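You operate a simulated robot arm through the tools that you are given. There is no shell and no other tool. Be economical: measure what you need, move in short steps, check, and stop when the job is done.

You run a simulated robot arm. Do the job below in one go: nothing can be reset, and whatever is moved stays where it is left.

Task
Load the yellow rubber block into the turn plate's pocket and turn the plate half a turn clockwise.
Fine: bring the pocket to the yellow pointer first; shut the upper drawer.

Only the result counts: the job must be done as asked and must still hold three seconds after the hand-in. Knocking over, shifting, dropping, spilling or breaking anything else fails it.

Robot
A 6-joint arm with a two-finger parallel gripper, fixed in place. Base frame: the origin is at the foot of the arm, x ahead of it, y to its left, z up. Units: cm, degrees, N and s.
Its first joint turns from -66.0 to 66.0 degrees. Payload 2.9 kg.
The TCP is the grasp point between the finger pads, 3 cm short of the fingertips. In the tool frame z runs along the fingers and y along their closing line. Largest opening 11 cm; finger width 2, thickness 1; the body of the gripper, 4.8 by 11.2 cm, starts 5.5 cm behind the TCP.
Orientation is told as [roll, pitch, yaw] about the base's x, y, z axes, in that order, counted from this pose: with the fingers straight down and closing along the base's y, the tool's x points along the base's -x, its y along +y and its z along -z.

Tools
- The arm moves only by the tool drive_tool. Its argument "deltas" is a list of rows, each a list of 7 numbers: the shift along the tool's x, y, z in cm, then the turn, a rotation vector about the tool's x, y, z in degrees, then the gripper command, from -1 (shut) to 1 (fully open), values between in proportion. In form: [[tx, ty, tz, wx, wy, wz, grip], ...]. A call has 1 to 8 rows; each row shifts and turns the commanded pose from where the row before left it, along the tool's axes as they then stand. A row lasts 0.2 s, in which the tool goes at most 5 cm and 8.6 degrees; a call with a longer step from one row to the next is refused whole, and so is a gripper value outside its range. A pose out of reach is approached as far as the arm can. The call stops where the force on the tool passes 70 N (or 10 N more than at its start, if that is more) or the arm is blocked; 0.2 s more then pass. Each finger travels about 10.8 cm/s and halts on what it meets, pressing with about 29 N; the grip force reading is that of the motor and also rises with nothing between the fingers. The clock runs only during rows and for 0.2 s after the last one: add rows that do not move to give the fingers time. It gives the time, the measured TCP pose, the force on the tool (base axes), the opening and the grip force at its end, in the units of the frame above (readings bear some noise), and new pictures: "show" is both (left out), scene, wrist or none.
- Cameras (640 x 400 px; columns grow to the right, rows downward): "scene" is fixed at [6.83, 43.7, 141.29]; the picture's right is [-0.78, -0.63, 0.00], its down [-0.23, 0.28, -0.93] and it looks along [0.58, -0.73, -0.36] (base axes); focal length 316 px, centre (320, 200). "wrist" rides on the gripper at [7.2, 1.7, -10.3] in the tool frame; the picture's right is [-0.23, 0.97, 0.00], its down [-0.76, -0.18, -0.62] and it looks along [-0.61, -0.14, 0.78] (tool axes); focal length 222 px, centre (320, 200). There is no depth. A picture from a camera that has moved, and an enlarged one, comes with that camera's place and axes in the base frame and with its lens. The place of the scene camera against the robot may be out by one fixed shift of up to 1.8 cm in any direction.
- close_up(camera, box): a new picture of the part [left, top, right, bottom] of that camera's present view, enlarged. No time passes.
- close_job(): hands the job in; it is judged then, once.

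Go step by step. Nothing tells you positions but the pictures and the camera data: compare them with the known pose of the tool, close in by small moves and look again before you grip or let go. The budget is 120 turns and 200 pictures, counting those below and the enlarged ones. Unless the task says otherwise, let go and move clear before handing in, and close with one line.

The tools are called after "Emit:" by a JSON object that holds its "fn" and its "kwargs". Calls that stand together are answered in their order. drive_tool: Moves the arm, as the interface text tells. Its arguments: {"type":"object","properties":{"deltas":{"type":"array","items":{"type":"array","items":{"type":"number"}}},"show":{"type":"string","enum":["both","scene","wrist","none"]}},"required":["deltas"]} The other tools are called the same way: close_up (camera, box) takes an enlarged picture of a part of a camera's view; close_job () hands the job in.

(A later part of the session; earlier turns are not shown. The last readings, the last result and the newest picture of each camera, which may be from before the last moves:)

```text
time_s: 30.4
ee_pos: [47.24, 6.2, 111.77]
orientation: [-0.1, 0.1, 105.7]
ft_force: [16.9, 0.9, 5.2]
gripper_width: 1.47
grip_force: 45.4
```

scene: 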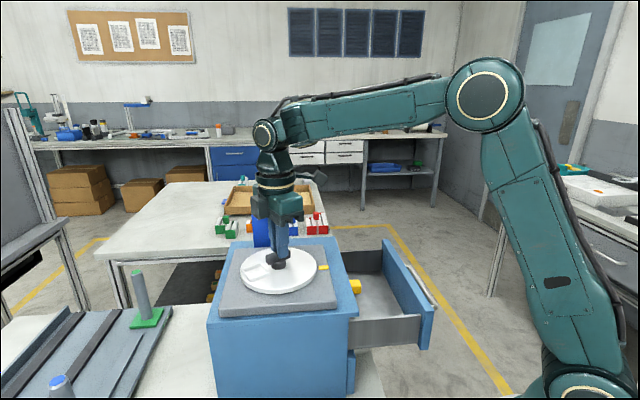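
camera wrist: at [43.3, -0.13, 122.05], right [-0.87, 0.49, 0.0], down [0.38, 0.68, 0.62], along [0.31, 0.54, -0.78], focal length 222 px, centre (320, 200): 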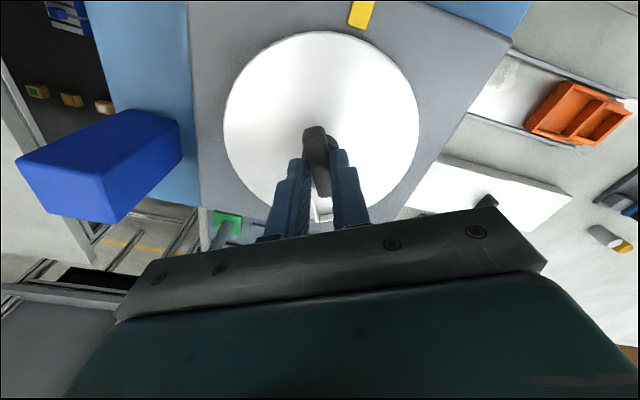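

Emit:
{"fn": "drive_tool", "kwargs": {"deltas": [[0, -0.2, 0, 0, 0, 0, -1], [0, 0, 0, 0, 0, -8, -1], [0, 0, 0, 0, 0, -8, -1], [0, 0, 0, 0, 0, -8, -1], [0, 0, 0, 0, 0, 0, -1]], "show": "wrist"}}

```text
time_s: 31.6
ee_pos: [47.41, 6.28, 111.74]
orientation: [-0.1, 0.1, 129.7]
ft_force: [12.6, 3.8, 11.5]
gripper_width: 1.49
grip_force: 44.9
camera wrist: at [50.59, -0.24, 122.06], right [-0.89, -0.45, 0.0], down [-0.35, 0.7, 0.62], along [-0.28, 0.56, -0.78], focal length 222 px, centre (320, 200)
```

wrist: 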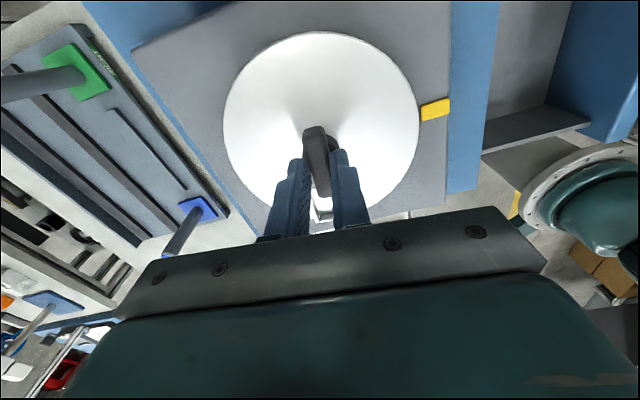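

The pocket is near 130°. I'll continue as far as the wrist allows.

Emit:
{"fn": "drive_tool", "kwargs": {"deltas": [[0, -0.15, 0, 0, 0, 0, -1], [0, 0, 0, 0, 0, -8, -1], [0, 0, 0, 0, 0, -8, -1], [0, 0, 0, 0, 0, -8, -1], [0, 0, 0, 0, 0, 0, -1]], "show": "none"}}

```text
time_s: 32.8
ee_pos: [47.49, 6.26, 111.77]
orientation: [0.0, 0.2, 153.7]
ft_force: [12.2, 5.6, 14.5]
gripper_width: 1.5
grip_force: 45.0
```

Emit:
{"fn": "drive_tool", "kwargs": {"deltas": [[0.05, -0.13, -0.1, 0, 0, 0, -1], [0, 0, 0, 0, 0, -8, -1], [0, 0, 0, 0, 0, -8, -1], [0, 0, 0, 0, 0, -8, -1], [0, 0, 0, 0, 0, 0, -1]], "show": "none"}}

```text
time_s: 34.0
ee_pos: [47.67, 6.5, 111.72]
orientation: [0.1, -0.1, 177.8]
ft_force: [2.0, 7.9, -6.6]
gripper_width: 1.46
grip_force: 45.5
```

Emit:
{"fn": "drive_tool", "kwargs": {"deltas": [[0, -0.1, 0, 0, 0, 0, -1], [0, 0, 0, 0, 0, -8, -1], [0, 0, 0, 0, 0, -8, -1], [0, 0, 0, 0, 0, -8, -1], [0, 0, 0, 0, 0, 0, -1]]}}

```text
time_s: 34.6
ee_pos: [47.72, 6.41, 111.88]
orientation: [-1.1, -1.7, -176.4]
ft_force: [6.1, -17.0, 3.1]
gripper_width: 1.45
grip_force: 45.3
out of reach, approached as far as the arm can: row 2, 3
stopped in row 3: the force on the tool passed its limit (the readings are from after the stop); the commanded pose is now the measured one
camera wrist: at [55.21, 5.22, 122.03], right [-0.17, -0.99, -0.01], down [-0.75, 0.12, 0.65], along [-0.64, 0.12, -0.76], focal length 222 px, centre (320, 200)
```

scene: 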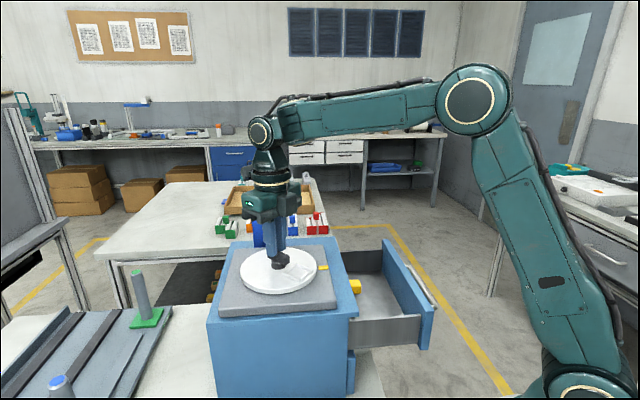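
wrist: 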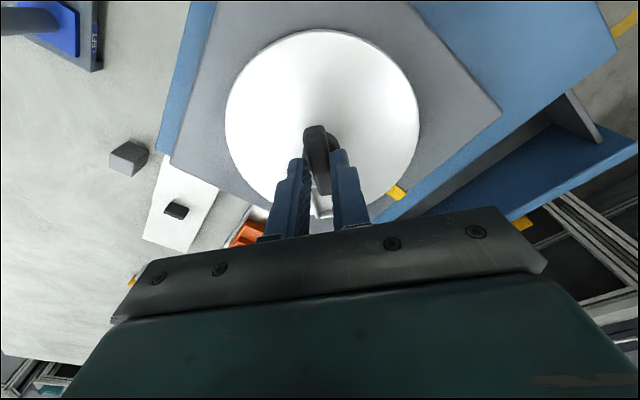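

The wrist limit is at about 183°, with the pocket roughly 42° short of the pointer. I'll release, rise, unwind half a turn and regrip the bar.

Emit:
{"fn": "drive_tool", "kwargs": {"deltas": [[0, 0, 0, 0, 0, 0, -0.5], [0, 0, 0, -1.1, 1.7, 0, -0.1], [0, 0, -2, 0, 0, 0, -0.1], [0, 0, -2, 0, 0, 8.5, -0.1], [0, 0, 0, 0, 0, 8.5, -0.1], [0, 0, 0, 0, 0, 8.5, -0.1], [0, 0, 0, 0, 0, 8.5, -0.1], [0, 0, 0, 0, 0, 8.5, -0.1]], "show": "none"}}

Emit:
{"fn": "drive_tool", "kwargs": {"deltas": [[0, 0, 0, 0, 0, 8.5, -0.1], [0, 0, 0, 0, 0, 8.5, -0.1], [0, 0, 0, 0, 0, 8.5, -0.1], [0, 0, 0, 0, 0, 8.5, -0.1], [0, 0, 0, 0, 0, 8.5, -0.1], [0, 0, 0, 0, 0, 8.5, -0.1], [0, 0, 0, 0, 0, 8.5, -0.1], [0, 0, 0, 0, 0, 8.5, -0.1]], "show": "none"}}

Emit:
{"fn": "drive_tool", "kwargs": {"deltas": [[0, 0, 0, 0, 0, 8.5, -0.1], [0, 0, 0, 0, 0, 8.5, -0.1], [0, 0, 0, 0, 0, 8.5, -0.1], [0, 0, 0, 0, 0, 8.5, -0.1], [0, 0, 0, 0, 0, 8.5, -0.1], [0, 0, 0, 0, 0, 8.5, -0.1], [0, 0, 0, 0, 0, 8.5, -0.1], [0, 0, 0, 0, 0, 0, -0.1]]}}

Emit:
{"fn": "close_up", "kwargs": {"camera": "wrist", "box": [210, 20, 430, 240]}}

```text
time_s: 36.5
ee_pos: [47.68, 7.42, 116.16]
orientation: [0.0, -0.1, 141.4]
ft_force: [-1.0, 0.2, -1.1]
gripper_width: 4.96
grip_force: 0.0
out of reach, approached as far as the arm can: row 2
```

```text
time_s: 38.2
ee_pos: [47.73, 7.4, 116.15]
orientation: [0.1, 0.0, 73.2]
ft_force: [-0.6, 0.0, -0.3]
gripper_width: 4.94
grip_force: 0.1
```

```text
time_s: 40.0
ee_pos: [47.57, 7.26, 116.19]
orientation: [0.0, 0.0, 13.8]
ft_force: [0.3, 1.1, 0.3]
gripper_width: 4.95
grip_force: 0.1
camera wrist: at [40.06, 7.45, 126.46], right [-0.01, 1.0, 0.0], down [0.78, 0.01, 0.62], along [0.62, 0.01, -0.78], focal length 222 px, centre (320, 200)
```

scene: 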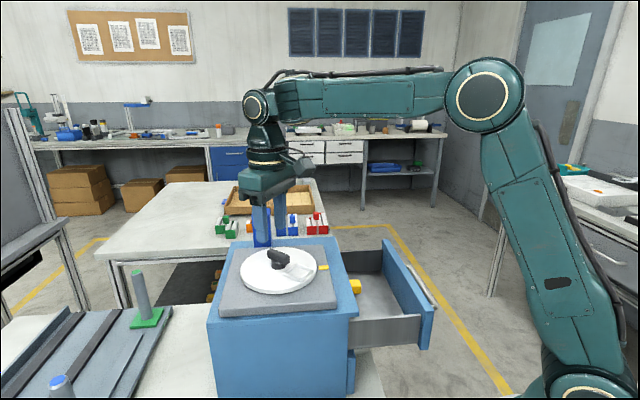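
wrist: 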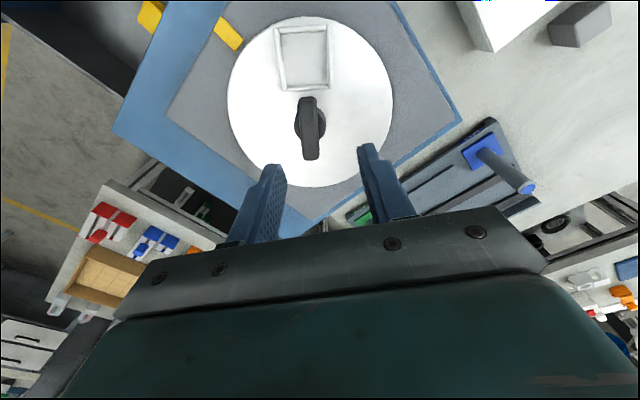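

```text
1.82 times, centred on (320, 130) of wrist
camera zoom: at [40.06, 7.45, 126.46], right [-0.01, 1.0, 0.0], down [0.78, 0.01, 0.62], along [0.62, 0.01, -0.78], focal length 404 px, centre (320, 327)
```

zoom: 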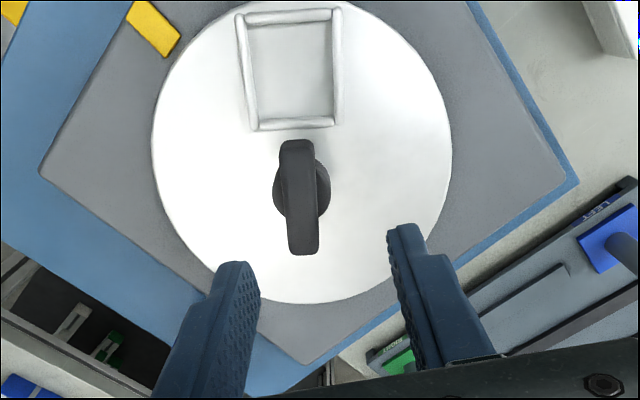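

The pocket is at about 181°. I'll set yaw to 2°, centre on the axis at (47.3, 6.35) and descend part way for a check.

Emit:
{"fn": "drive_tool", "kwargs": {"deltas": [[0, 0, 0, 0, 0, 5.9, -0.1], [0, 0, 0, 0, 0, 5.9, -0.1], [0.3, -0.9, 0, 0, 0, 0, -0.1], [0, 0, 2.4, 0, 0, 0, -0.1], [0, 0, 0, 0, 0, 0, -0.1]], "show": "none"}}

Emit:
{"fn": "close_up", "kwargs": {"camera": "wrist", "box": [230, 40, 430, 240]}}

```text
time_s: 41.2
ee_pos: [47.39, 6.32, 113.71]
orientation: [-0.1, 0.0, 2.1]
ft_force: [0.2, 0.8, -0.2]
gripper_width: 4.96
grip_force: 0.1
```

```text
2.00 times, centred on (330, 140) of wrist
camera zoom: at [39.9, 7.98, 124.08], right [0.19, 0.98, 0.0], down [0.77, -0.15, 0.62], along [0.61, -0.12, -0.78], focal length 444 px, centre (300, 320)
```

zoom: 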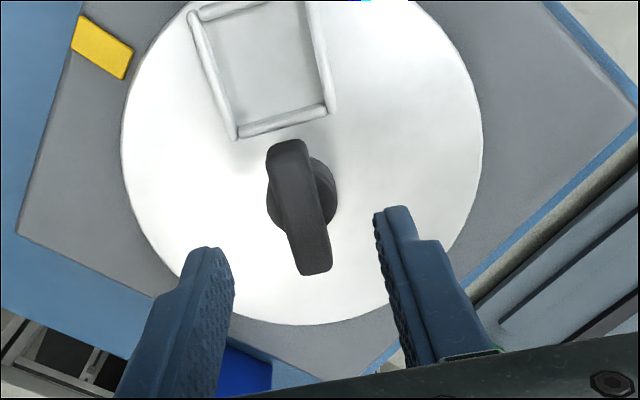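

Well centred across the bar. I'll descend, grip and turn in small steps toward the pointer.

Emit:
{"fn": "drive_tool", "kwargs": {"deltas": [[0, 0, 1.9, 0, 0, 0, -0.1], [0, 0, 0, 0, 0, 0, -0.5], [0, 0, 0, 0, 0, 0, -1], [0, 0, 0, 0, 0, 0, -1], [0, 0, 0, 0, 0, -8, -1], [0, 0, 0, 0, 0, -8, -1], [0, 0, 0, 0, 0, -8, -1], [0, 0, 0, 0, 0, 0, -1]], "show": "none"}}

```text
time_s: 43.0
ee_pos: [47.27, 6.5, 111.8]
orientation: [0.0, 0.1, 26.3]
ft_force: [-0.6, 15.3, -8.9]
gripper_width: 1.48
grip_force: 45.2
```

Emit:
{"fn": "drive_tool", "kwargs": {"deltas": [[0, 0.15, 0, 0, 0, 0, -1], [0, 0, 0, 0, 0, -7, -1], [0, 0, 0, 0, 0, -7, -1], [0, 0, 0, 0, 0, 0, -1]]}}

Emit:
{"fn": "close_up", "kwargs": {"camera": "scene", "box": [220, 210, 350, 310]}}

```text
time_s: 44.0
ee_pos: [47.36, 6.68, 111.76]
orientation: [0.1, 0.0, 40.2]
ft_force: [11.3, 8.7, -7.7]
gripper_width: 1.46
grip_force: 44.6
camera wrist: at [40.6, 3.38, 122.12], right [-0.46, 0.89, 0.0], down [0.7, 0.36, 0.62], along [0.55, 0.28, -0.78], focal length 222 px, centre (320, 200)
```

scene: 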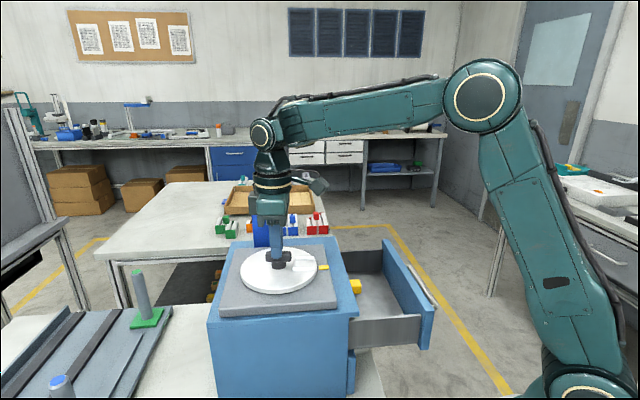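
wrist: 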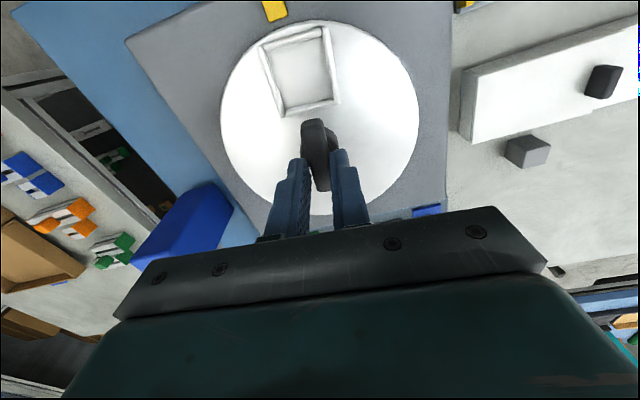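

```text
4.00 times, centred on (285, 260) of scene
camera zoom: at [6.88, 43.73, 141.28], right [-0.78, -0.63, 0.0], down [-0.23, 0.28, -0.93], along [0.58, -0.73, -0.36], focal length 1263 px, centre (460, -40)
```

zoom: 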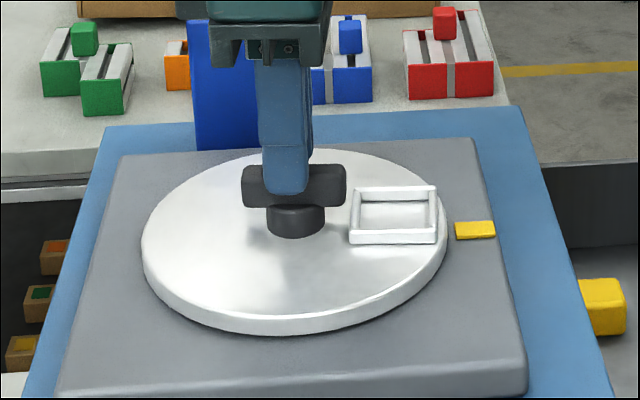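

The pocket is nearly at the pointer. I'll enlarge the wrist view to gauge what's left.

Emit:
{"fn": "close_up", "kwargs": {"camera": "wrist", "box": [210, 0, 430, 160]}}

```text
2.50 times, centred on (320, 80) of wrist
camera zoom: at [40.6, 3.38, 122.12], right [-0.46, 0.89, 0.0], down [0.7, 0.36, 0.62], along [0.55, 0.28, -0.78], focal length 555 px, centre (320, 500)
```

zoom: 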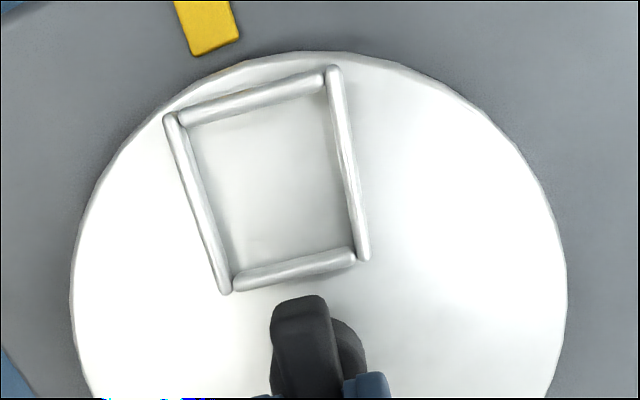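

About 5° remains. I'll turn that and compare again.

Emit:
{"fn": "drive_tool", "kwargs": {"deltas": [[0, 0.1, 0, 0, 0, -5, -1], [0, 0, 0, 0, 0, 0, -1], [0, 0, 0, 0, 0, 0, -0.6], [0, 0, 0, 0, 0, 0, -0.1], [0, 0, -3, 0, 0, 0, -0.1], [0, 0, -3, 0, 0, 0, -0.1], [0, 0, 0, 0, 0, 0, -0.1]], "show": "wrist"}}

Emit:
{"fn": "close_up", "kwargs": {"camera": "wrist", "box": [210, 0, 430, 220]}}

Emit:
{"fn": "close_up", "kwargs": {"camera": "scene", "box": [240, 220, 340, 300]}}

```text
time_s: 45.6
ee_pos: [47.2, 6.63, 117.79]
orientation: [0.0, 0.0, 45.1]
ft_force: [0.9, 1.0, 0.2]
gripper_width: 4.96
grip_force: 0.1
camera wrist: at [40.79, 2.88, 128.19], right [-0.53, 0.85, 0.0], down [0.66, 0.41, 0.62], along [0.53, 0.33, -0.78], focal length 222 px, centre (320, 200)
```

wrist: 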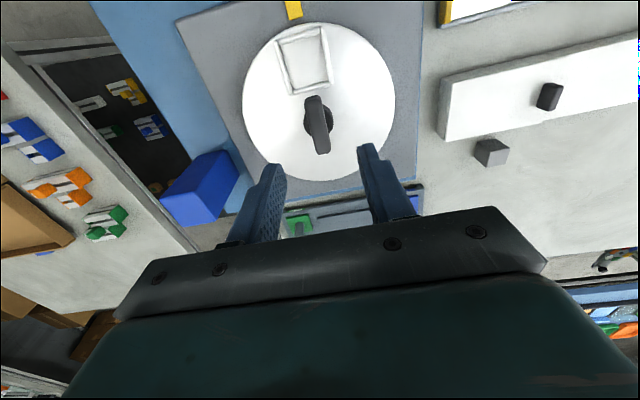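

```text
1.82 times, centred on (320, 110) of wrist
camera zoom: at [40.79, 2.88, 128.19], right [-0.53, 0.85, 0.0], down [0.66, 0.41, 0.62], along [0.53, 0.33, -0.78], focal length 404 px, centre (320, 364)
```

zoom: 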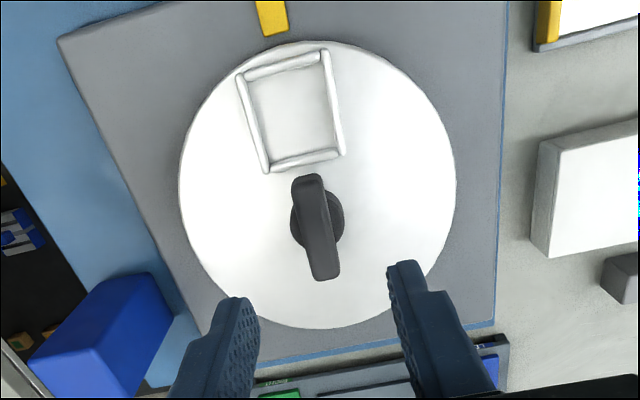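

```text
5.00 times, centred on (290, 260) of scene
camera zoom: at [6.83, 43.7, 141.29], right [-0.78, -0.63, 0.0], down [-0.23, 0.28, -0.93], along [0.58, -0.73, -0.36], focal length 1579 px, centre (470, -100)
```

zoom: 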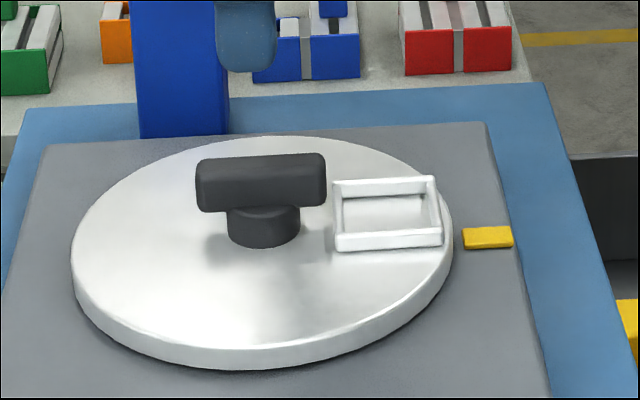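

The pocket sits at the pointer to within about 1°. Next I'll move over the open drawer to inspect the yellow block.

Emit:
{"fn": "drive_tool", "kwargs": {"deltas": [[4.2, -0.4, 0, 0, 0, 0, 0], [4.2, -0.4, 0, 0, 0, 0, 0], [4.2, -0.4, 0, 0, 0, 0, 0], [4.2, -0.4, 0, 0, 0, 0, 0], [0, 0, 3, 0, 0, 0, 0], [0, 0, 0, 0, 0, 0, 0]]}}

Emit:
{"fn": "close_up", "kwargs": {"camera": "wrist", "box": [170, 20, 490, 220]}}

```text
time_s: 47.0
ee_pos: [36.46, -6.36, 114.82]
orientation: [0.0, 0.0, 45.2]
ft_force: [1.0, 0.1, -0.6]
gripper_width: 5.5
grip_force: 0.1
camera wrist: at [30.06, -10.18, 125.12], right [-0.53, 0.85, 0.0], down [0.66, 0.41, 0.62], along [0.53, 0.33, -0.78], focal length 222 px, centre (320, 200)
```

scene: 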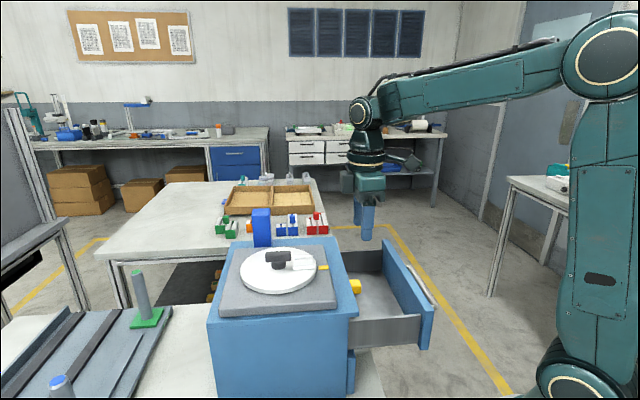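
wrist: 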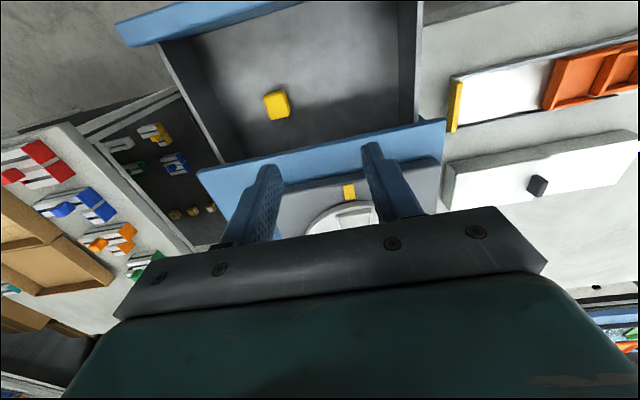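

```text
2.00 times, centred on (330, 120) of wrist
camera zoom: at [30.06, -10.18, 125.12], right [-0.53, 0.85, 0.0], down [0.66, 0.41, 0.62], along [0.53, 0.33, -0.78], focal length 444 px, centre (300, 360)
```

zoom: 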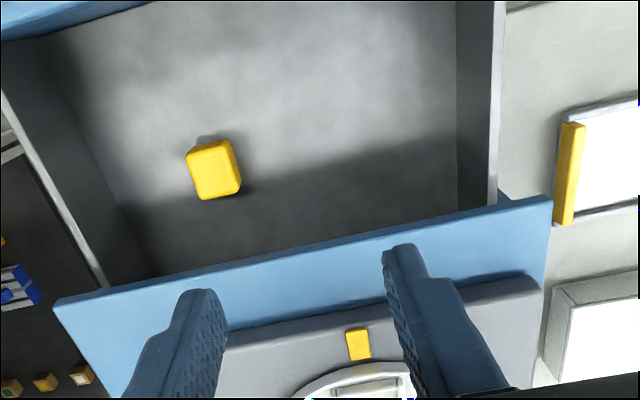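

Triangulating the views puts the block near (40.2, -10.7, z≈94.5), about 3 cm out from the cabinet front. I'll move above it and lower part way.

Emit:
{"fn": "drive_tool", "kwargs": {"deltas": [[0.2, -2.85, 0, 0, 0, 0, 0], [0.2, -2.85, 0, 0, 0, 0, 0], [0, 0, 4, 0, 0, 0, 0], [0, 0, 4, 0, 0, 0, 0], [0, 0, 0, 0, 0, 0, 0]]}}

Emit:
{"fn": "close_up", "kwargs": {"camera": "wrist", "box": [220, 60, 420, 220]}}

Emit:
{"fn": "close_up", "kwargs": {"camera": "scene", "box": [310, 210, 450, 360]}}

```text
time_s: 48.2
ee_pos: [40.39, -10.61, 106.91]
orientation: [-0.1, 0.0, 45.1]
ft_force: [-0.8, 0.0, 0.2]
gripper_width: 5.52
grip_force: 0.1
camera wrist: at [33.86, -14.46, 117.18], right [-0.53, 0.85, 0.0], down [0.66, 0.41, 0.62], along [0.53, 0.33, -0.78], focal length 222 px, centre (320, 200)
```

scene: 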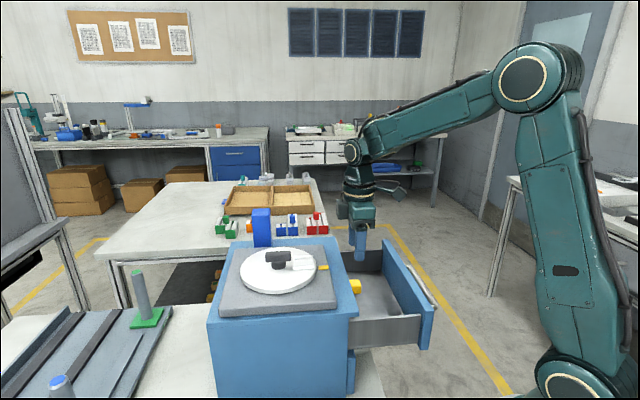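
wrist: 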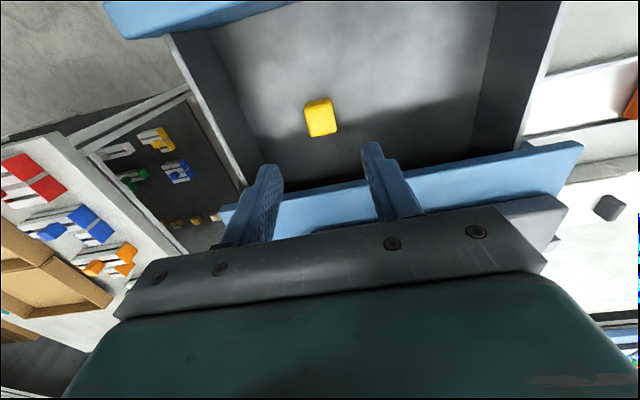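

```text
2.50 times, centred on (320, 140) of wrist
camera zoom: at [33.86, -14.46, 117.18], right [-0.53, 0.85, 0.0], down [0.66, 0.41, 0.62], along [0.53, 0.33, -0.78], focal length 555 px, centre (320, 350)
```

zoom: 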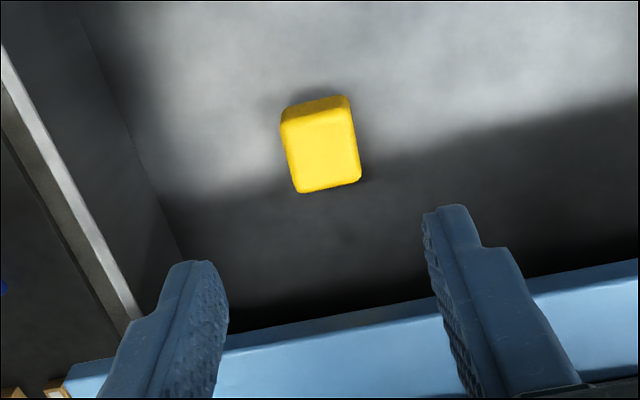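

```text
2.67 times, centred on (380, 285) of scene
camera zoom: at [6.83, 43.7, 141.29], right [-0.78, -0.63, 0.0], down [-0.23, 0.28, -0.93], along [0.58, -0.73, -0.36], focal length 842 px, centre (160, -27)
```

zoom: 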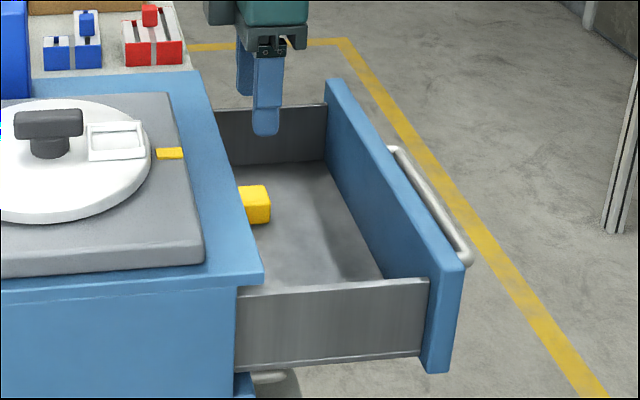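

The block's top is near (40.05, -10.45, 95.6), about 2.4 cm across the fingers and 3 cm long, turned about 2.5°. I'll adjust and descend to just above it.

Emit:
{"fn": "drive_tool", "kwargs": {"deltas": [[0, 0.2, 0, 0, 0, 2.5, 0], [0, 0, 3.5, 0, 0, 0, 0], [0, 0, 3.5, 0, 0, 0, 0], [0, 0, 0, 0, 0, 0, 0]], "show": "wrist"}}

Emit:
{"fn": "close_up", "kwargs": {"camera": "wrist", "box": [220, 60, 420, 220]}}

Emit:
{"fn": "close_up", "kwargs": {"camera": "scene", "box": [330, 220, 430, 320]}}

```text
time_s: 49.2
ee_pos: [40.2, -10.48, 100.01]
orientation: [0.0, 0.0, 42.7]
ft_force: [-0.3, -0.9, 0.1]
gripper_width: 5.49
grip_force: 0.1
camera wrist: at [33.53, -13.96, 110.19], right [-0.49, 0.87, 0.0], down [0.68, 0.39, 0.62], along [0.54, 0.31, -0.78], focal length 222 px, centre (320, 200)
```

wrist: 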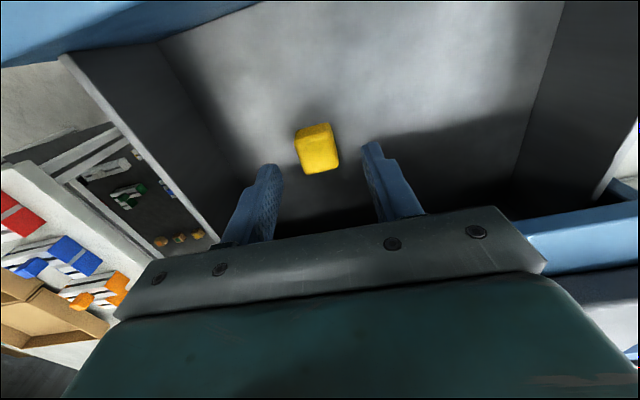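

```text
2.50 times, centred on (320, 140) of wrist
camera zoom: at [33.53, -13.96, 110.19], right [-0.49, 0.87, 0.0], down [0.68, 0.39, 0.62], along [0.54, 0.31, -0.78], focal length 555 px, centre (320, 350)
```

zoom: 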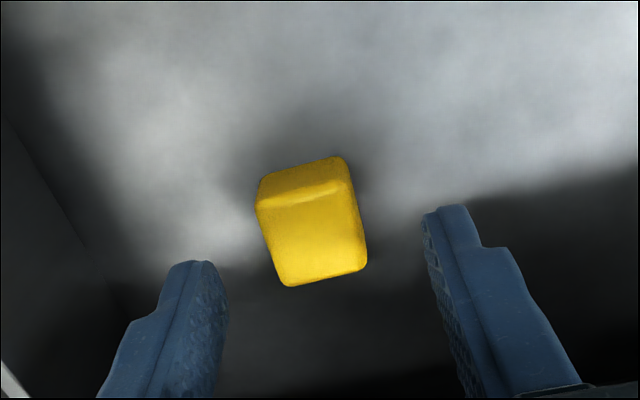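

```text
4.00 times, centred on (380, 270) of scene
camera zoom: at [6.83, 43.7, 141.29], right [-0.78, -0.63, 0.0], down [-0.23, 0.28, -0.93], along [0.58, -0.73, -0.36], focal length 1263 px, centre (80, -80)
```

zoom: 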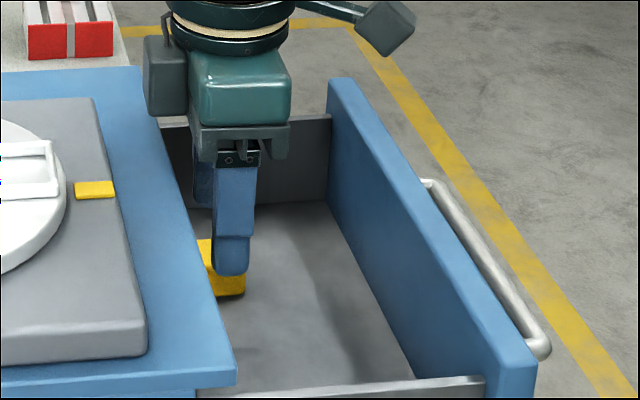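

The block is centred between the fingers. I'll lower so the tips overlap its upper 1.4 cm, since the pocket walls need the lower part free, and then grip.

Emit:
{"fn": "drive_tool", "kwargs": {"deltas": [[-0.1, -0.05, 1.5, 0, 0, 0, 0], [0, 0, 1.35, 0, 0, 0, 0], [0, 0, 0, 0, 0, 0, -0.2], [0, 0, 0, 0, 0, 0, -0.6], [0, 0, 0, 0, 0, 0, -1], [0, 0, 0, 0, 0, 0, -1]], "show": "wrist"}}

Emit:
{"fn": "close_up", "kwargs": {"camera": "wrist", "box": [220, 80, 420, 240]}}

Emit:
{"fn": "close_up", "kwargs": {"camera": "scene", "box": [330, 220, 430, 320]}}

```text
time_s: 50.6
ee_pos: [40.2, -10.45, 97.13]
orientation: [0.0, 0.0, 42.7]
ft_force: [2.1, -1.3, 6.3]
gripper_width: 2.7
grip_force: 28.9
camera wrist: at [33.65, -13.95, 107.4], right [-0.49, 0.87, 0.0], down [0.68, 0.39, 0.62], along [0.54, 0.31, -0.78], focal length 222 px, centre (320, 200)
```

wrist: 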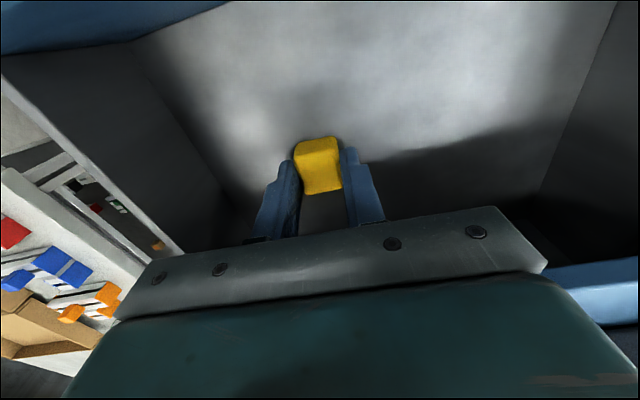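

```text
2.50 times, centred on (320, 160) of wrist
camera zoom: at [33.65, -13.95, 107.4], right [-0.49, 0.87, 0.0], down [0.68, 0.39, 0.62], along [0.54, 0.31, -0.78], focal length 555 px, centre (320, 300)
```

zoom: 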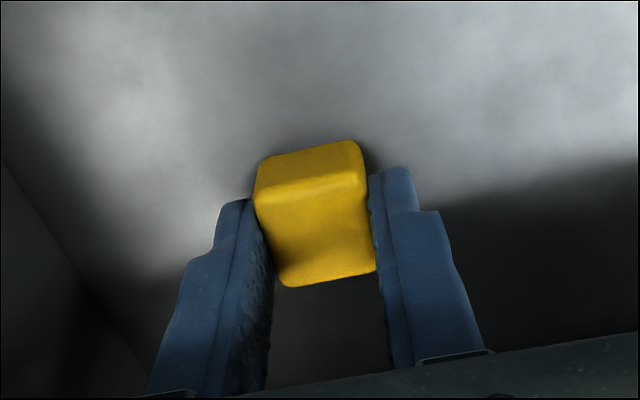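

```text
4.00 times, centred on (380, 270) of scene
camera zoom: at [6.83, 43.7, 141.3], right [-0.78, -0.63, 0.0], down [-0.23, 0.28, -0.93], along [0.58, -0.73, -0.36], focal length 1263 px, centre (80, -80)
```

zoom: 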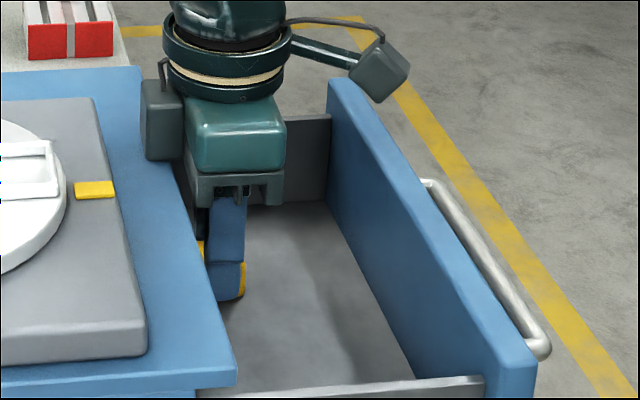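

The block is held at 2.7 cm. I'll lift it straight up out of the drawer and check.

Emit:
{"fn": "drive_tool", "kwargs": {"deltas": [[0, 0, -1, 0, 0, 0, -1], [0, 0, -3, 0, 0, 0, -1], [0, 0, -4, 0, 0, 0, -1], [0, 0, -4, 0, 0, 0, -1], [0, 0, -4, 0, 0, 0, -1], [0, 0, 0, 0, 0, 0, -1]]}}

Emit:
{"fn": "close_up", "kwargs": {"camera": "wrist", "box": [220, 80, 420, 240]}}

Emit:
{"fn": "close_up", "kwargs": {"camera": "scene", "box": [310, 170, 410, 270]}}

```text
time_s: 52.0
ee_pos: [40.25, -10.54, 113.03]
orientation: [0.1, -0.1, 42.7]
ft_force: [0.4, -0.2, -0.5]
gripper_width: 2.65
grip_force: 29.1
camera wrist: at [33.64, -14.03, 123.4], right [-0.49, 0.87, 0.0], down [0.68, 0.39, 0.62], along [0.54, 0.31, -0.78], focal length 222 px, centre (320, 200)
```

scene: 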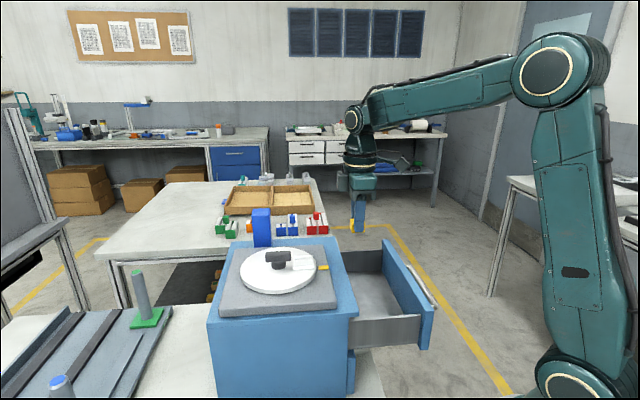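
wrist: 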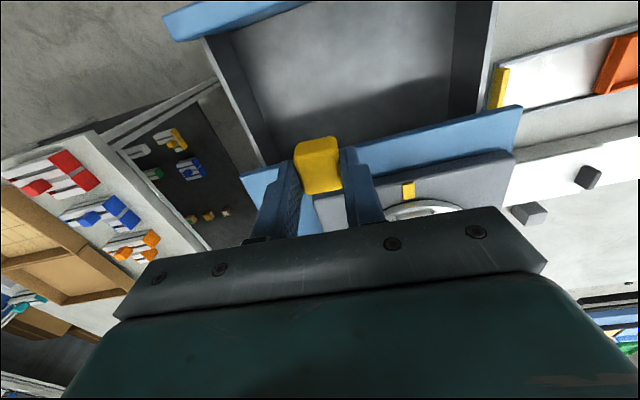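

```text
2.50 times, centred on (320, 160) of wrist
camera zoom: at [33.64, -14.03, 123.4], right [-0.49, 0.87, 0.0], down [0.68, 0.39, 0.62], along [0.54, 0.31, -0.78], focal length 555 px, centre (320, 300)
```

zoom: 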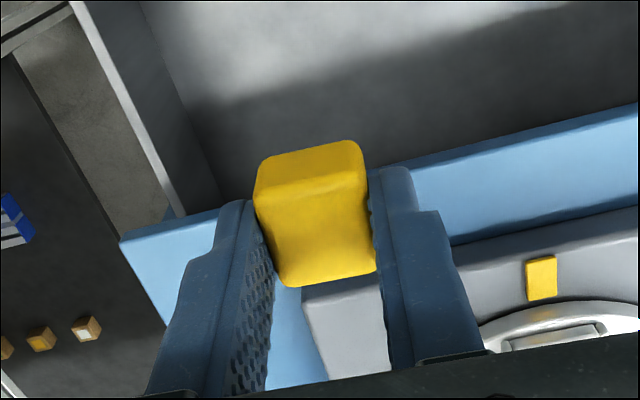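

```text
4.00 times, centred on (360, 220) of scene
camera zoom: at [6.83, 43.7, 141.29], right [-0.78, -0.63, 0.0], down [-0.23, 0.28, -0.93], along [0.58, -0.73, -0.36], focal length 1263 px, centre (160, 120)
```

zoom: 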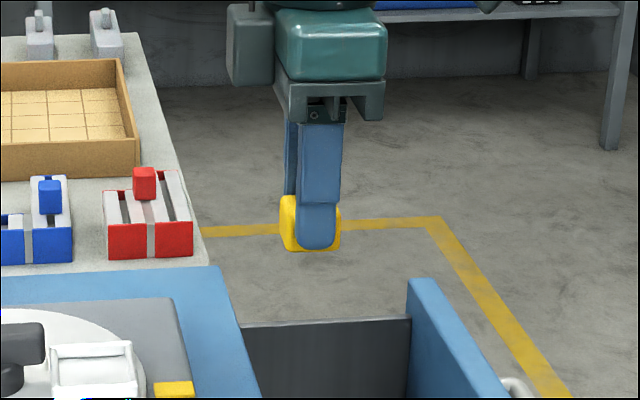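

The block is held securely, with its bottom about half a centimetre below the fingertips. I'll carry it over the pocket and hover.

Emit:
{"fn": "drive_tool", "kwargs": {"deltas": [[-2.91, 1.955, -1, 0, 0, 0, -1], [-2.91, 1.955, 0, 0, 0, 0, -1], [-2.91, 1.955, 0, 0, 0, 0, -1], [-2.91, 1.955, 0, 0, 0, 0, -1], [0, 0, 0, 0, 0, -2.4, -1], [0, 0, 0, 0, 0, 0, -1]]}}

Emit:
{"fn": "close_up", "kwargs": {"camera": "wrist", "box": [220, 60, 420, 220]}}

Emit:
{"fn": "close_up", "kwargs": {"camera": "scene", "box": [250, 200, 350, 300]}}

```text
time_s: 53.5
ee_pos: [43.52, 3.15, 114.06]
orientation: [0.0, 0.0, 45.2]
ft_force: [0.6, 0.0, 0.1]
gripper_width: 2.67
grip_force: 28.9
camera wrist: at [37.06, -0.62, 124.35], right [-0.53, 0.85, 0.0], down [0.66, 0.41, 0.62], along [0.53, 0.33, -0.78], focal length 222 px, centre (320, 200)
```

scene: 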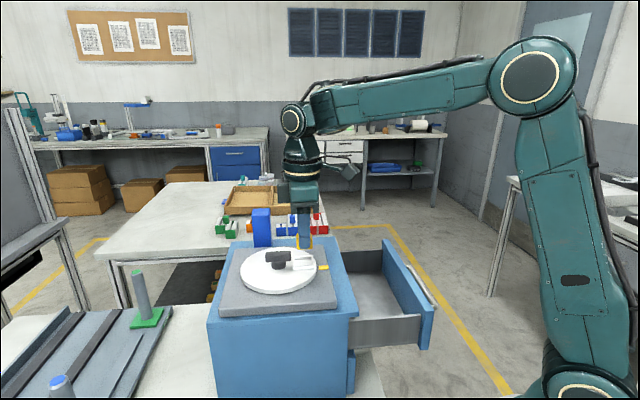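
wrist: 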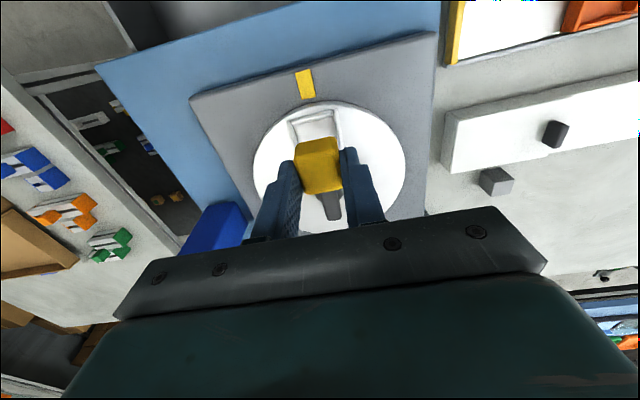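

```text
2.50 times, centred on (320, 140) of wrist
camera zoom: at [37.06, -0.62, 124.35], right [-0.53, 0.85, 0.0], down [0.66, 0.41, 0.62], along [0.53, 0.33, -0.78], focal length 555 px, centre (320, 350)
```

zoom: 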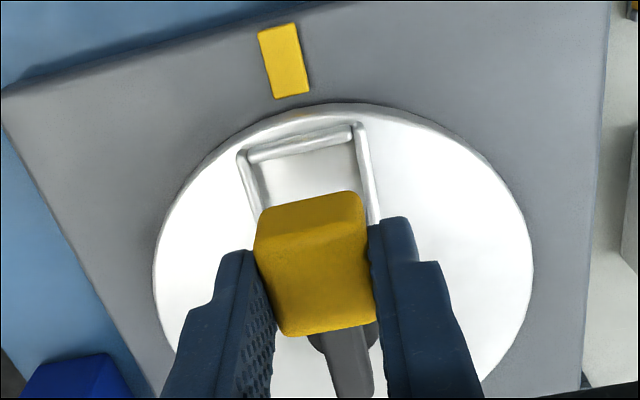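

```text
4.00 times, centred on (300, 250) of scene
camera zoom: at [6.83, 43.7, 141.29], right [-0.78, -0.63, 0.0], down [-0.23, 0.28, -0.93], along [0.58, -0.73, -0.36], focal length 1263 px, centre (400, 0)
```

zoom: 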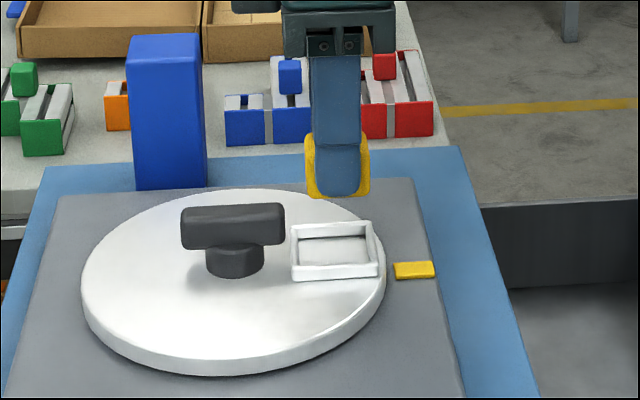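

The block lines up with the pocket apart from 0.2 cm sideways. I'll correct that and lower to just above the walls.

Emit:
{"fn": "drive_tool", "kwargs": {"deltas": [[0, -0.18, 1.5, 0, 0, 0, -1], [0, 0, 1.3, 0, 0, 0, -1], [0, 0, 0, 0, 0, 0, -1]], "show": "none"}}

Emit:
{"fn": "close_up", "kwargs": {"camera": "wrist", "box": [220, 60, 420, 220]}}

Emit:
{"fn": "close_up", "kwargs": {"camera": "scene", "box": [280, 220, 340, 280]}}

```text
time_s: 54.2
ee_pos: [43.59, 3.0, 111.19]
orientation: [0.0, 0.0, 45.1]
ft_force: [0.1, 0.0, 0.6]
gripper_width: 2.68
grip_force: 29.4
```

```text
2.50 times, centred on (320, 140) of wrist
camera zoom: at [37.15, -0.77, 121.49], right [-0.53, 0.85, 0.0], down [0.66, 0.41, 0.62], along [0.53, 0.33, -0.78], focal length 555 px, centre (320, 350)
```

zoom: 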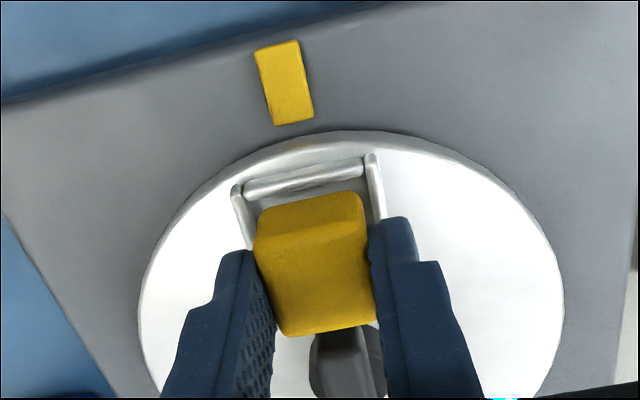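

```text
6.67 times, centred on (310, 250) of scene
camera zoom: at [6.83, 43.7, 141.29], right [-0.78, -0.63, 0.0], down [-0.23, 0.28, -0.93], along [0.58, -0.73, -0.36], focal length 2106 px, centre (387, -133)
```

zoom: 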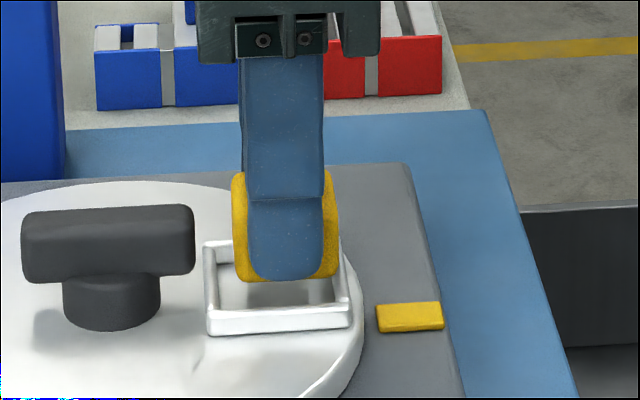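

Laterally centred; a 0.1 cm shift inward helps. I'll lower another centimetre.

Emit:
{"fn": "drive_tool", "kwargs": {"deltas": [[-0.1, 0, 0.5, 0, 0, 0, -1], [0, 0, 0.5, 0, 0, 0, -1], [0, 0, 0, 0, 0, 0, -1]], "show": "none"}}

Emit:
{"fn": "close_up", "kwargs": {"camera": "wrist", "box": [220, 60, 420, 220]}}

Emit:
{"fn": "close_up", "kwargs": {"camera": "scene", "box": [280, 220, 340, 280]}}

```text
time_s: 55.0
ee_pos: [43.63, 3.04, 110.17]
orientation: [0.0, 0.1, 45.1]
ft_force: [-0.2, 0.0, -0.2]
gripper_width: 2.67
grip_force: 28.5
```

```text
2.50 times, centred on (320, 140) of wrist
camera zoom: at [37.23, -0.67, 120.49], right [-0.53, 0.85, 0.0], down [0.66, 0.41, 0.62], along [0.53, 0.33, -0.78], focal length 555 px, centre (320, 350)
```

zoom: 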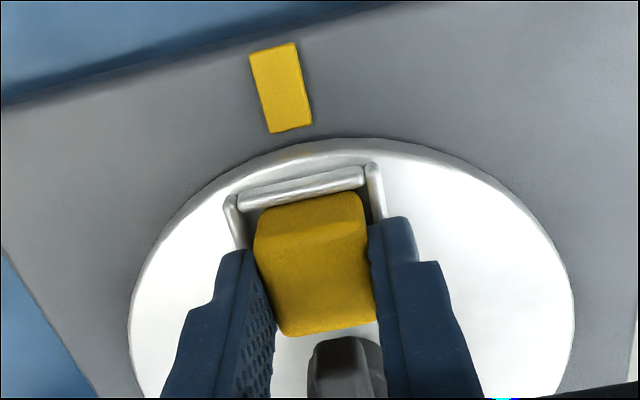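

```text
6.67 times, centred on (310, 250) of scene
camera zoom: at [6.83, 43.7, 141.29], right [-0.78, -0.63, 0.0], down [-0.23, 0.28, -0.93], along [0.58, -0.73, -0.36], focal length 2106 px, centre (387, -133)
```

zoom: 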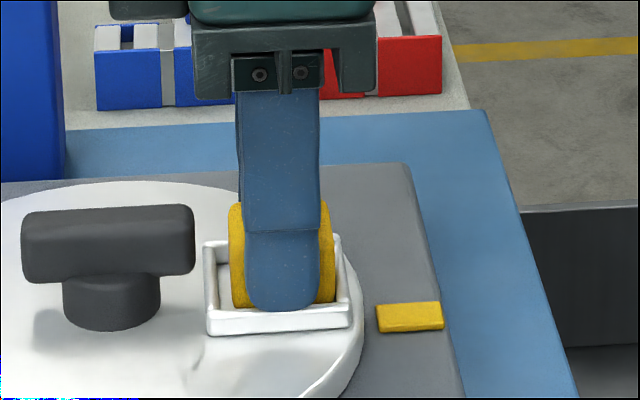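

The block bottom is entering the frame. I'll lower gently and watch for contact.

Emit:
{"fn": "drive_tool", "kwargs": {"deltas": [[0, 0, 0.25, 0, 0, 0, -1], [0, 0, 0, 0, 0, 0, -1]], "show": "none"}}

Emit:
{"fn": "close_up", "kwargs": {"camera": "scene", "box": [280, 220, 340, 280]}}

```text
time_s: 55.6
ee_pos: [43.61, 3.1, 110.04]
orientation: [-0.2, 0.0, 45.0]
ft_force: [-1.7, -0.4, 13.7]
gripper_width: 2.66
grip_force: 28.8
```

```text
6.67 times, centred on (310, 250) of scene
camera zoom: at [6.8, 43.7, 141.3], right [-0.78, -0.63, 0.0], down [-0.23, 0.28, -0.93], along [0.58, -0.73, -0.36], focal length 2106 px, centre (387, -133)
```

zoom: 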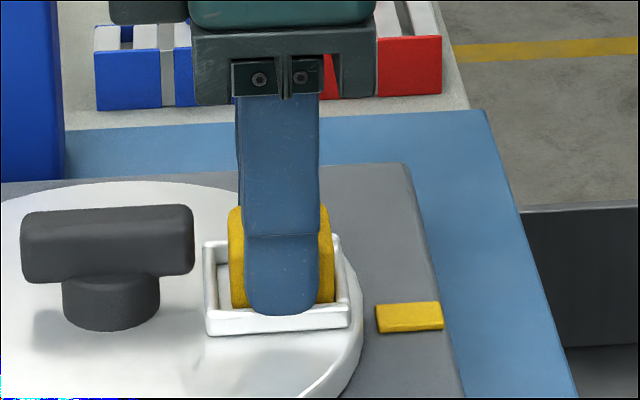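

Light contact (14 N), with the tips on the frame top. I'll back off a hair and open slowly so the block settles.

Emit:
{"fn": "drive_tool", "kwargs": {"deltas": [[0, 0, -0.2, 0, 0, 0, -1], [0, 0, 0, 0, 0, 0, -0.5], [0, 0, 0, 0, 0, 0, -0.4], [0, 0, 0, 0, 0, 0, -0.2], [0, 0, -1.5, 0, 0, 0, -0.2], [0, 0, -3, 0, 0, 0, -0.2], [0, 0, 0, 0, 0, 0, -0.2]], "show": "none"}}

Emit:
{"fn": "close_up", "kwargs": {"camera": "wrist", "box": [220, 60, 420, 220]}}

Emit:
{"fn": "close_up", "kwargs": {"camera": "scene", "box": [280, 220, 340, 280]}}

```text
time_s: 57.2
ee_pos: [43.75, 3.09, 114.76]
orientation: [0.0, -0.1, 45.2]
ft_force: [-0.5, 0.1, 0.1]
gripper_width: 4.42
grip_force: 0.2
```

```text
2.50 times, centred on (320, 140) of wrist
camera zoom: at [37.22, -0.68, 124.97], right [-0.53, 0.85, 0.0], down [0.66, 0.41, 0.62], along [0.53, 0.33, -0.78], focal length 555 px, centre (320, 350)
```

zoom: 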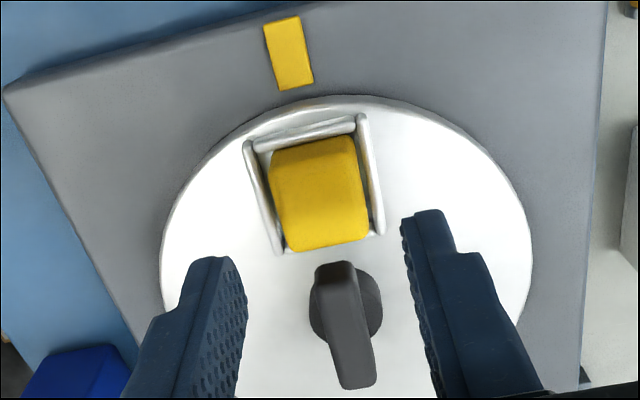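

```text
6.67 times, centred on (310, 250) of scene
camera zoom: at [6.83, 43.7, 141.29], right [-0.78, -0.63, 0.0], down [-0.23, 0.28, -0.93], along [0.58, -0.73, -0.36], focal length 2106 px, centre (387, -133)
```

zoom: 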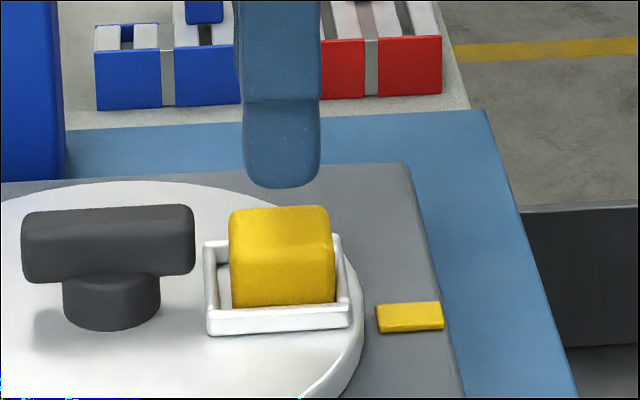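

The block sits in the pocket at the pointer. Now I'll go to the knob, grip the bar at yaw 45° and prepare for the clockwise half turn.

Emit:
{"fn": "drive_tool", "kwargs": {"deltas": [[0, 0, -1.5, 0, 0, 0, -0.1], [-2.4, 0, 0, 0, 0, 0, -0.1], [-2.4, 0, 0, 0, 0, 0, -0.1], [0, 0, 2.0, 0, 0, 0, -0.1], [0, 0, 0, 0, 0, 0, -0.1]], "show": "none"}}

Emit:
{"fn": "close_up", "kwargs": {"camera": "wrist", "box": [220, 40, 420, 240]}}

```text
time_s: 58.5
ee_pos: [47.06, 6.48, 114.19]
orientation: [0.0, 0.0, 45.1]
ft_force: [-0.1, 0.0, 0.2]
gripper_width: 4.94
grip_force: 0.0
```

```text
2.00 times, centred on (320, 140) of wrist
camera zoom: at [40.62, 2.74, 124.46], right [-0.53, 0.85, 0.0], down [0.66, 0.41, 0.62], along [0.53, 0.33, -0.78], focal length 444 px, centre (320, 320)
```

zoom: 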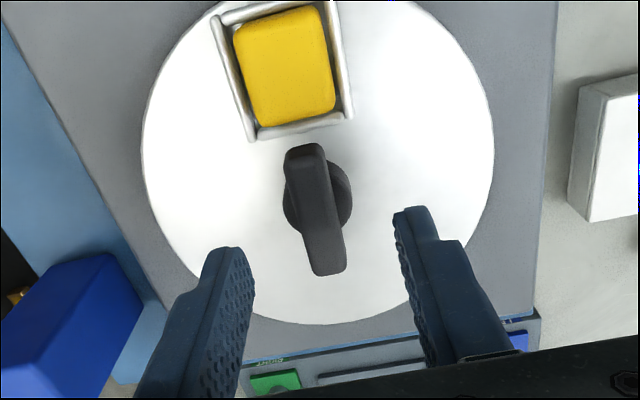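

The block lies flat in the pocket. I'll descend, grip the bar and start the clockwise half turn.

Emit:
{"fn": "drive_tool", "kwargs": {"deltas": [[0, 0, 1.2, 0, 0, 0, -0.1], [0, 0, 1.2, 0, 0, 0, -0.1], [0, 0, 0, 0, 0, 0, -0.5], [0, 0, 0, 0, 0, 0, -1], [0, 0, 0, 0, 0, 0, -1], [0, 0, 0, 0, 0, 0, -1]], "show": "wrist"}}

```text
time_s: 59.9
ee_pos: [47.11, 6.46, 111.68]
orientation: [0.0, -0.1, 44.9]
ft_force: [9.1, -11.3, -5.7]
gripper_width: 1.46
grip_force: 44.9
camera wrist: at [40.67, 2.66, 122.01], right [-0.53, 0.85, 0.0], down [0.66, 0.41, 0.62], along [0.53, 0.33, -0.78], focal length 222 px, centre (320, 200)
```

wrist: 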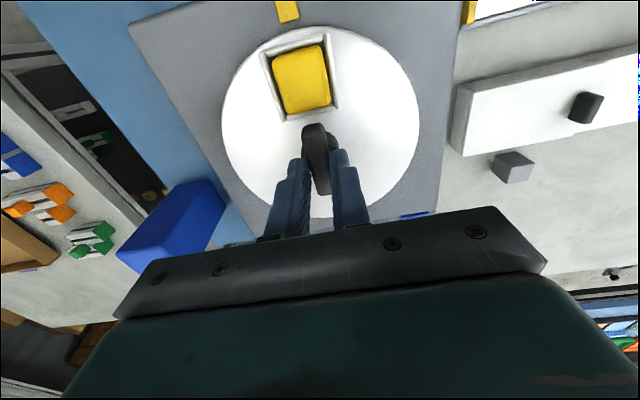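

Emit:
{"fn": "close_up", "kwargs": {"camera": "wrist", "box": [210, 0, 430, 160]}}

Emit:
{"fn": "drive_tool", "kwargs": {"deltas": [[0, -0.18, 0, 0, 0, 0, -1], [0, 0, 0, 0, 0, 8, -1], [0, 0, 0, 0, 0, 8, -1], [0, 0, 0, 0, 0, 8, -1], [0, 0, 0, 0, 0, 0, -1]], "show": "wrist"}}

```text
2.50 times, centred on (320, 80) of wrist
camera zoom: at [40.67, 2.66, 122.01], right [-0.53, 0.85, 0.0], down [0.66, 0.41, 0.62], along [0.53, 0.33, -0.78], focal length 555 px, centre (320, 500)
```

zoom: 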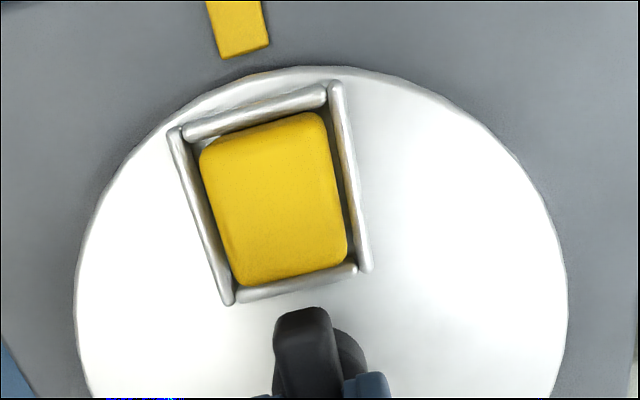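

```text
time_s: 61.0
ee_pos: [47.11, 6.52, 111.79]
orientation: [0.1, 0.2, 21.1]
ft_force: [-6.9, 5.1, -6.2]
gripper_width: 1.48
grip_force: 44.7
camera wrist: at [39.67, 5.59, 122.05], right [-0.14, 0.99, 0.0], down [0.78, 0.11, 0.62], along [0.61, 0.09, -0.78], focal length 222 px, centre (320, 200)
```

wrist: 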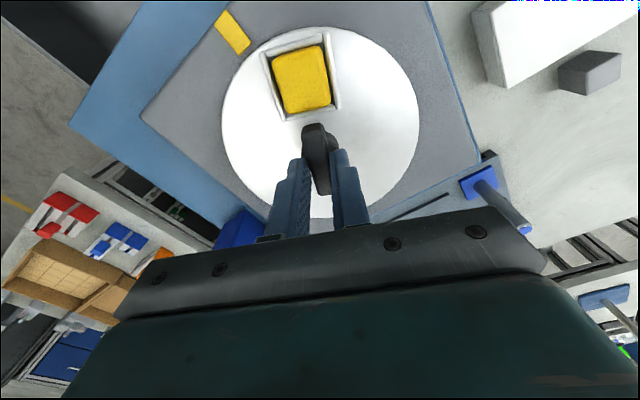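

The pocket lined up with the pointer at the start, and the plate is now turning clockwise smoothly. I'll continue.

Emit:
{"fn": "drive_tool", "kwargs": {"deltas": [[0, 0.08, 0, 0, 0, 0, -1], [0, 0, 0, 0, 0, 8, -1], [0, 0, 0, 0, 0, 8, -1], [0, 0, 0, 0, 0, 8, -1], [0, 0, 0, 0, 0, 8, -1], [0, 0, 0, 0, 0, 0, -1]], "show": "none"}}

```text
time_s: 62.5
ee_pos: [47.19, 6.6, 111.79]
orientation: [0.0, 0.2, -10.9]
ft_force: [-10.5, 9.1, -8.0]
gripper_width: 1.5
grip_force: 45.2
```

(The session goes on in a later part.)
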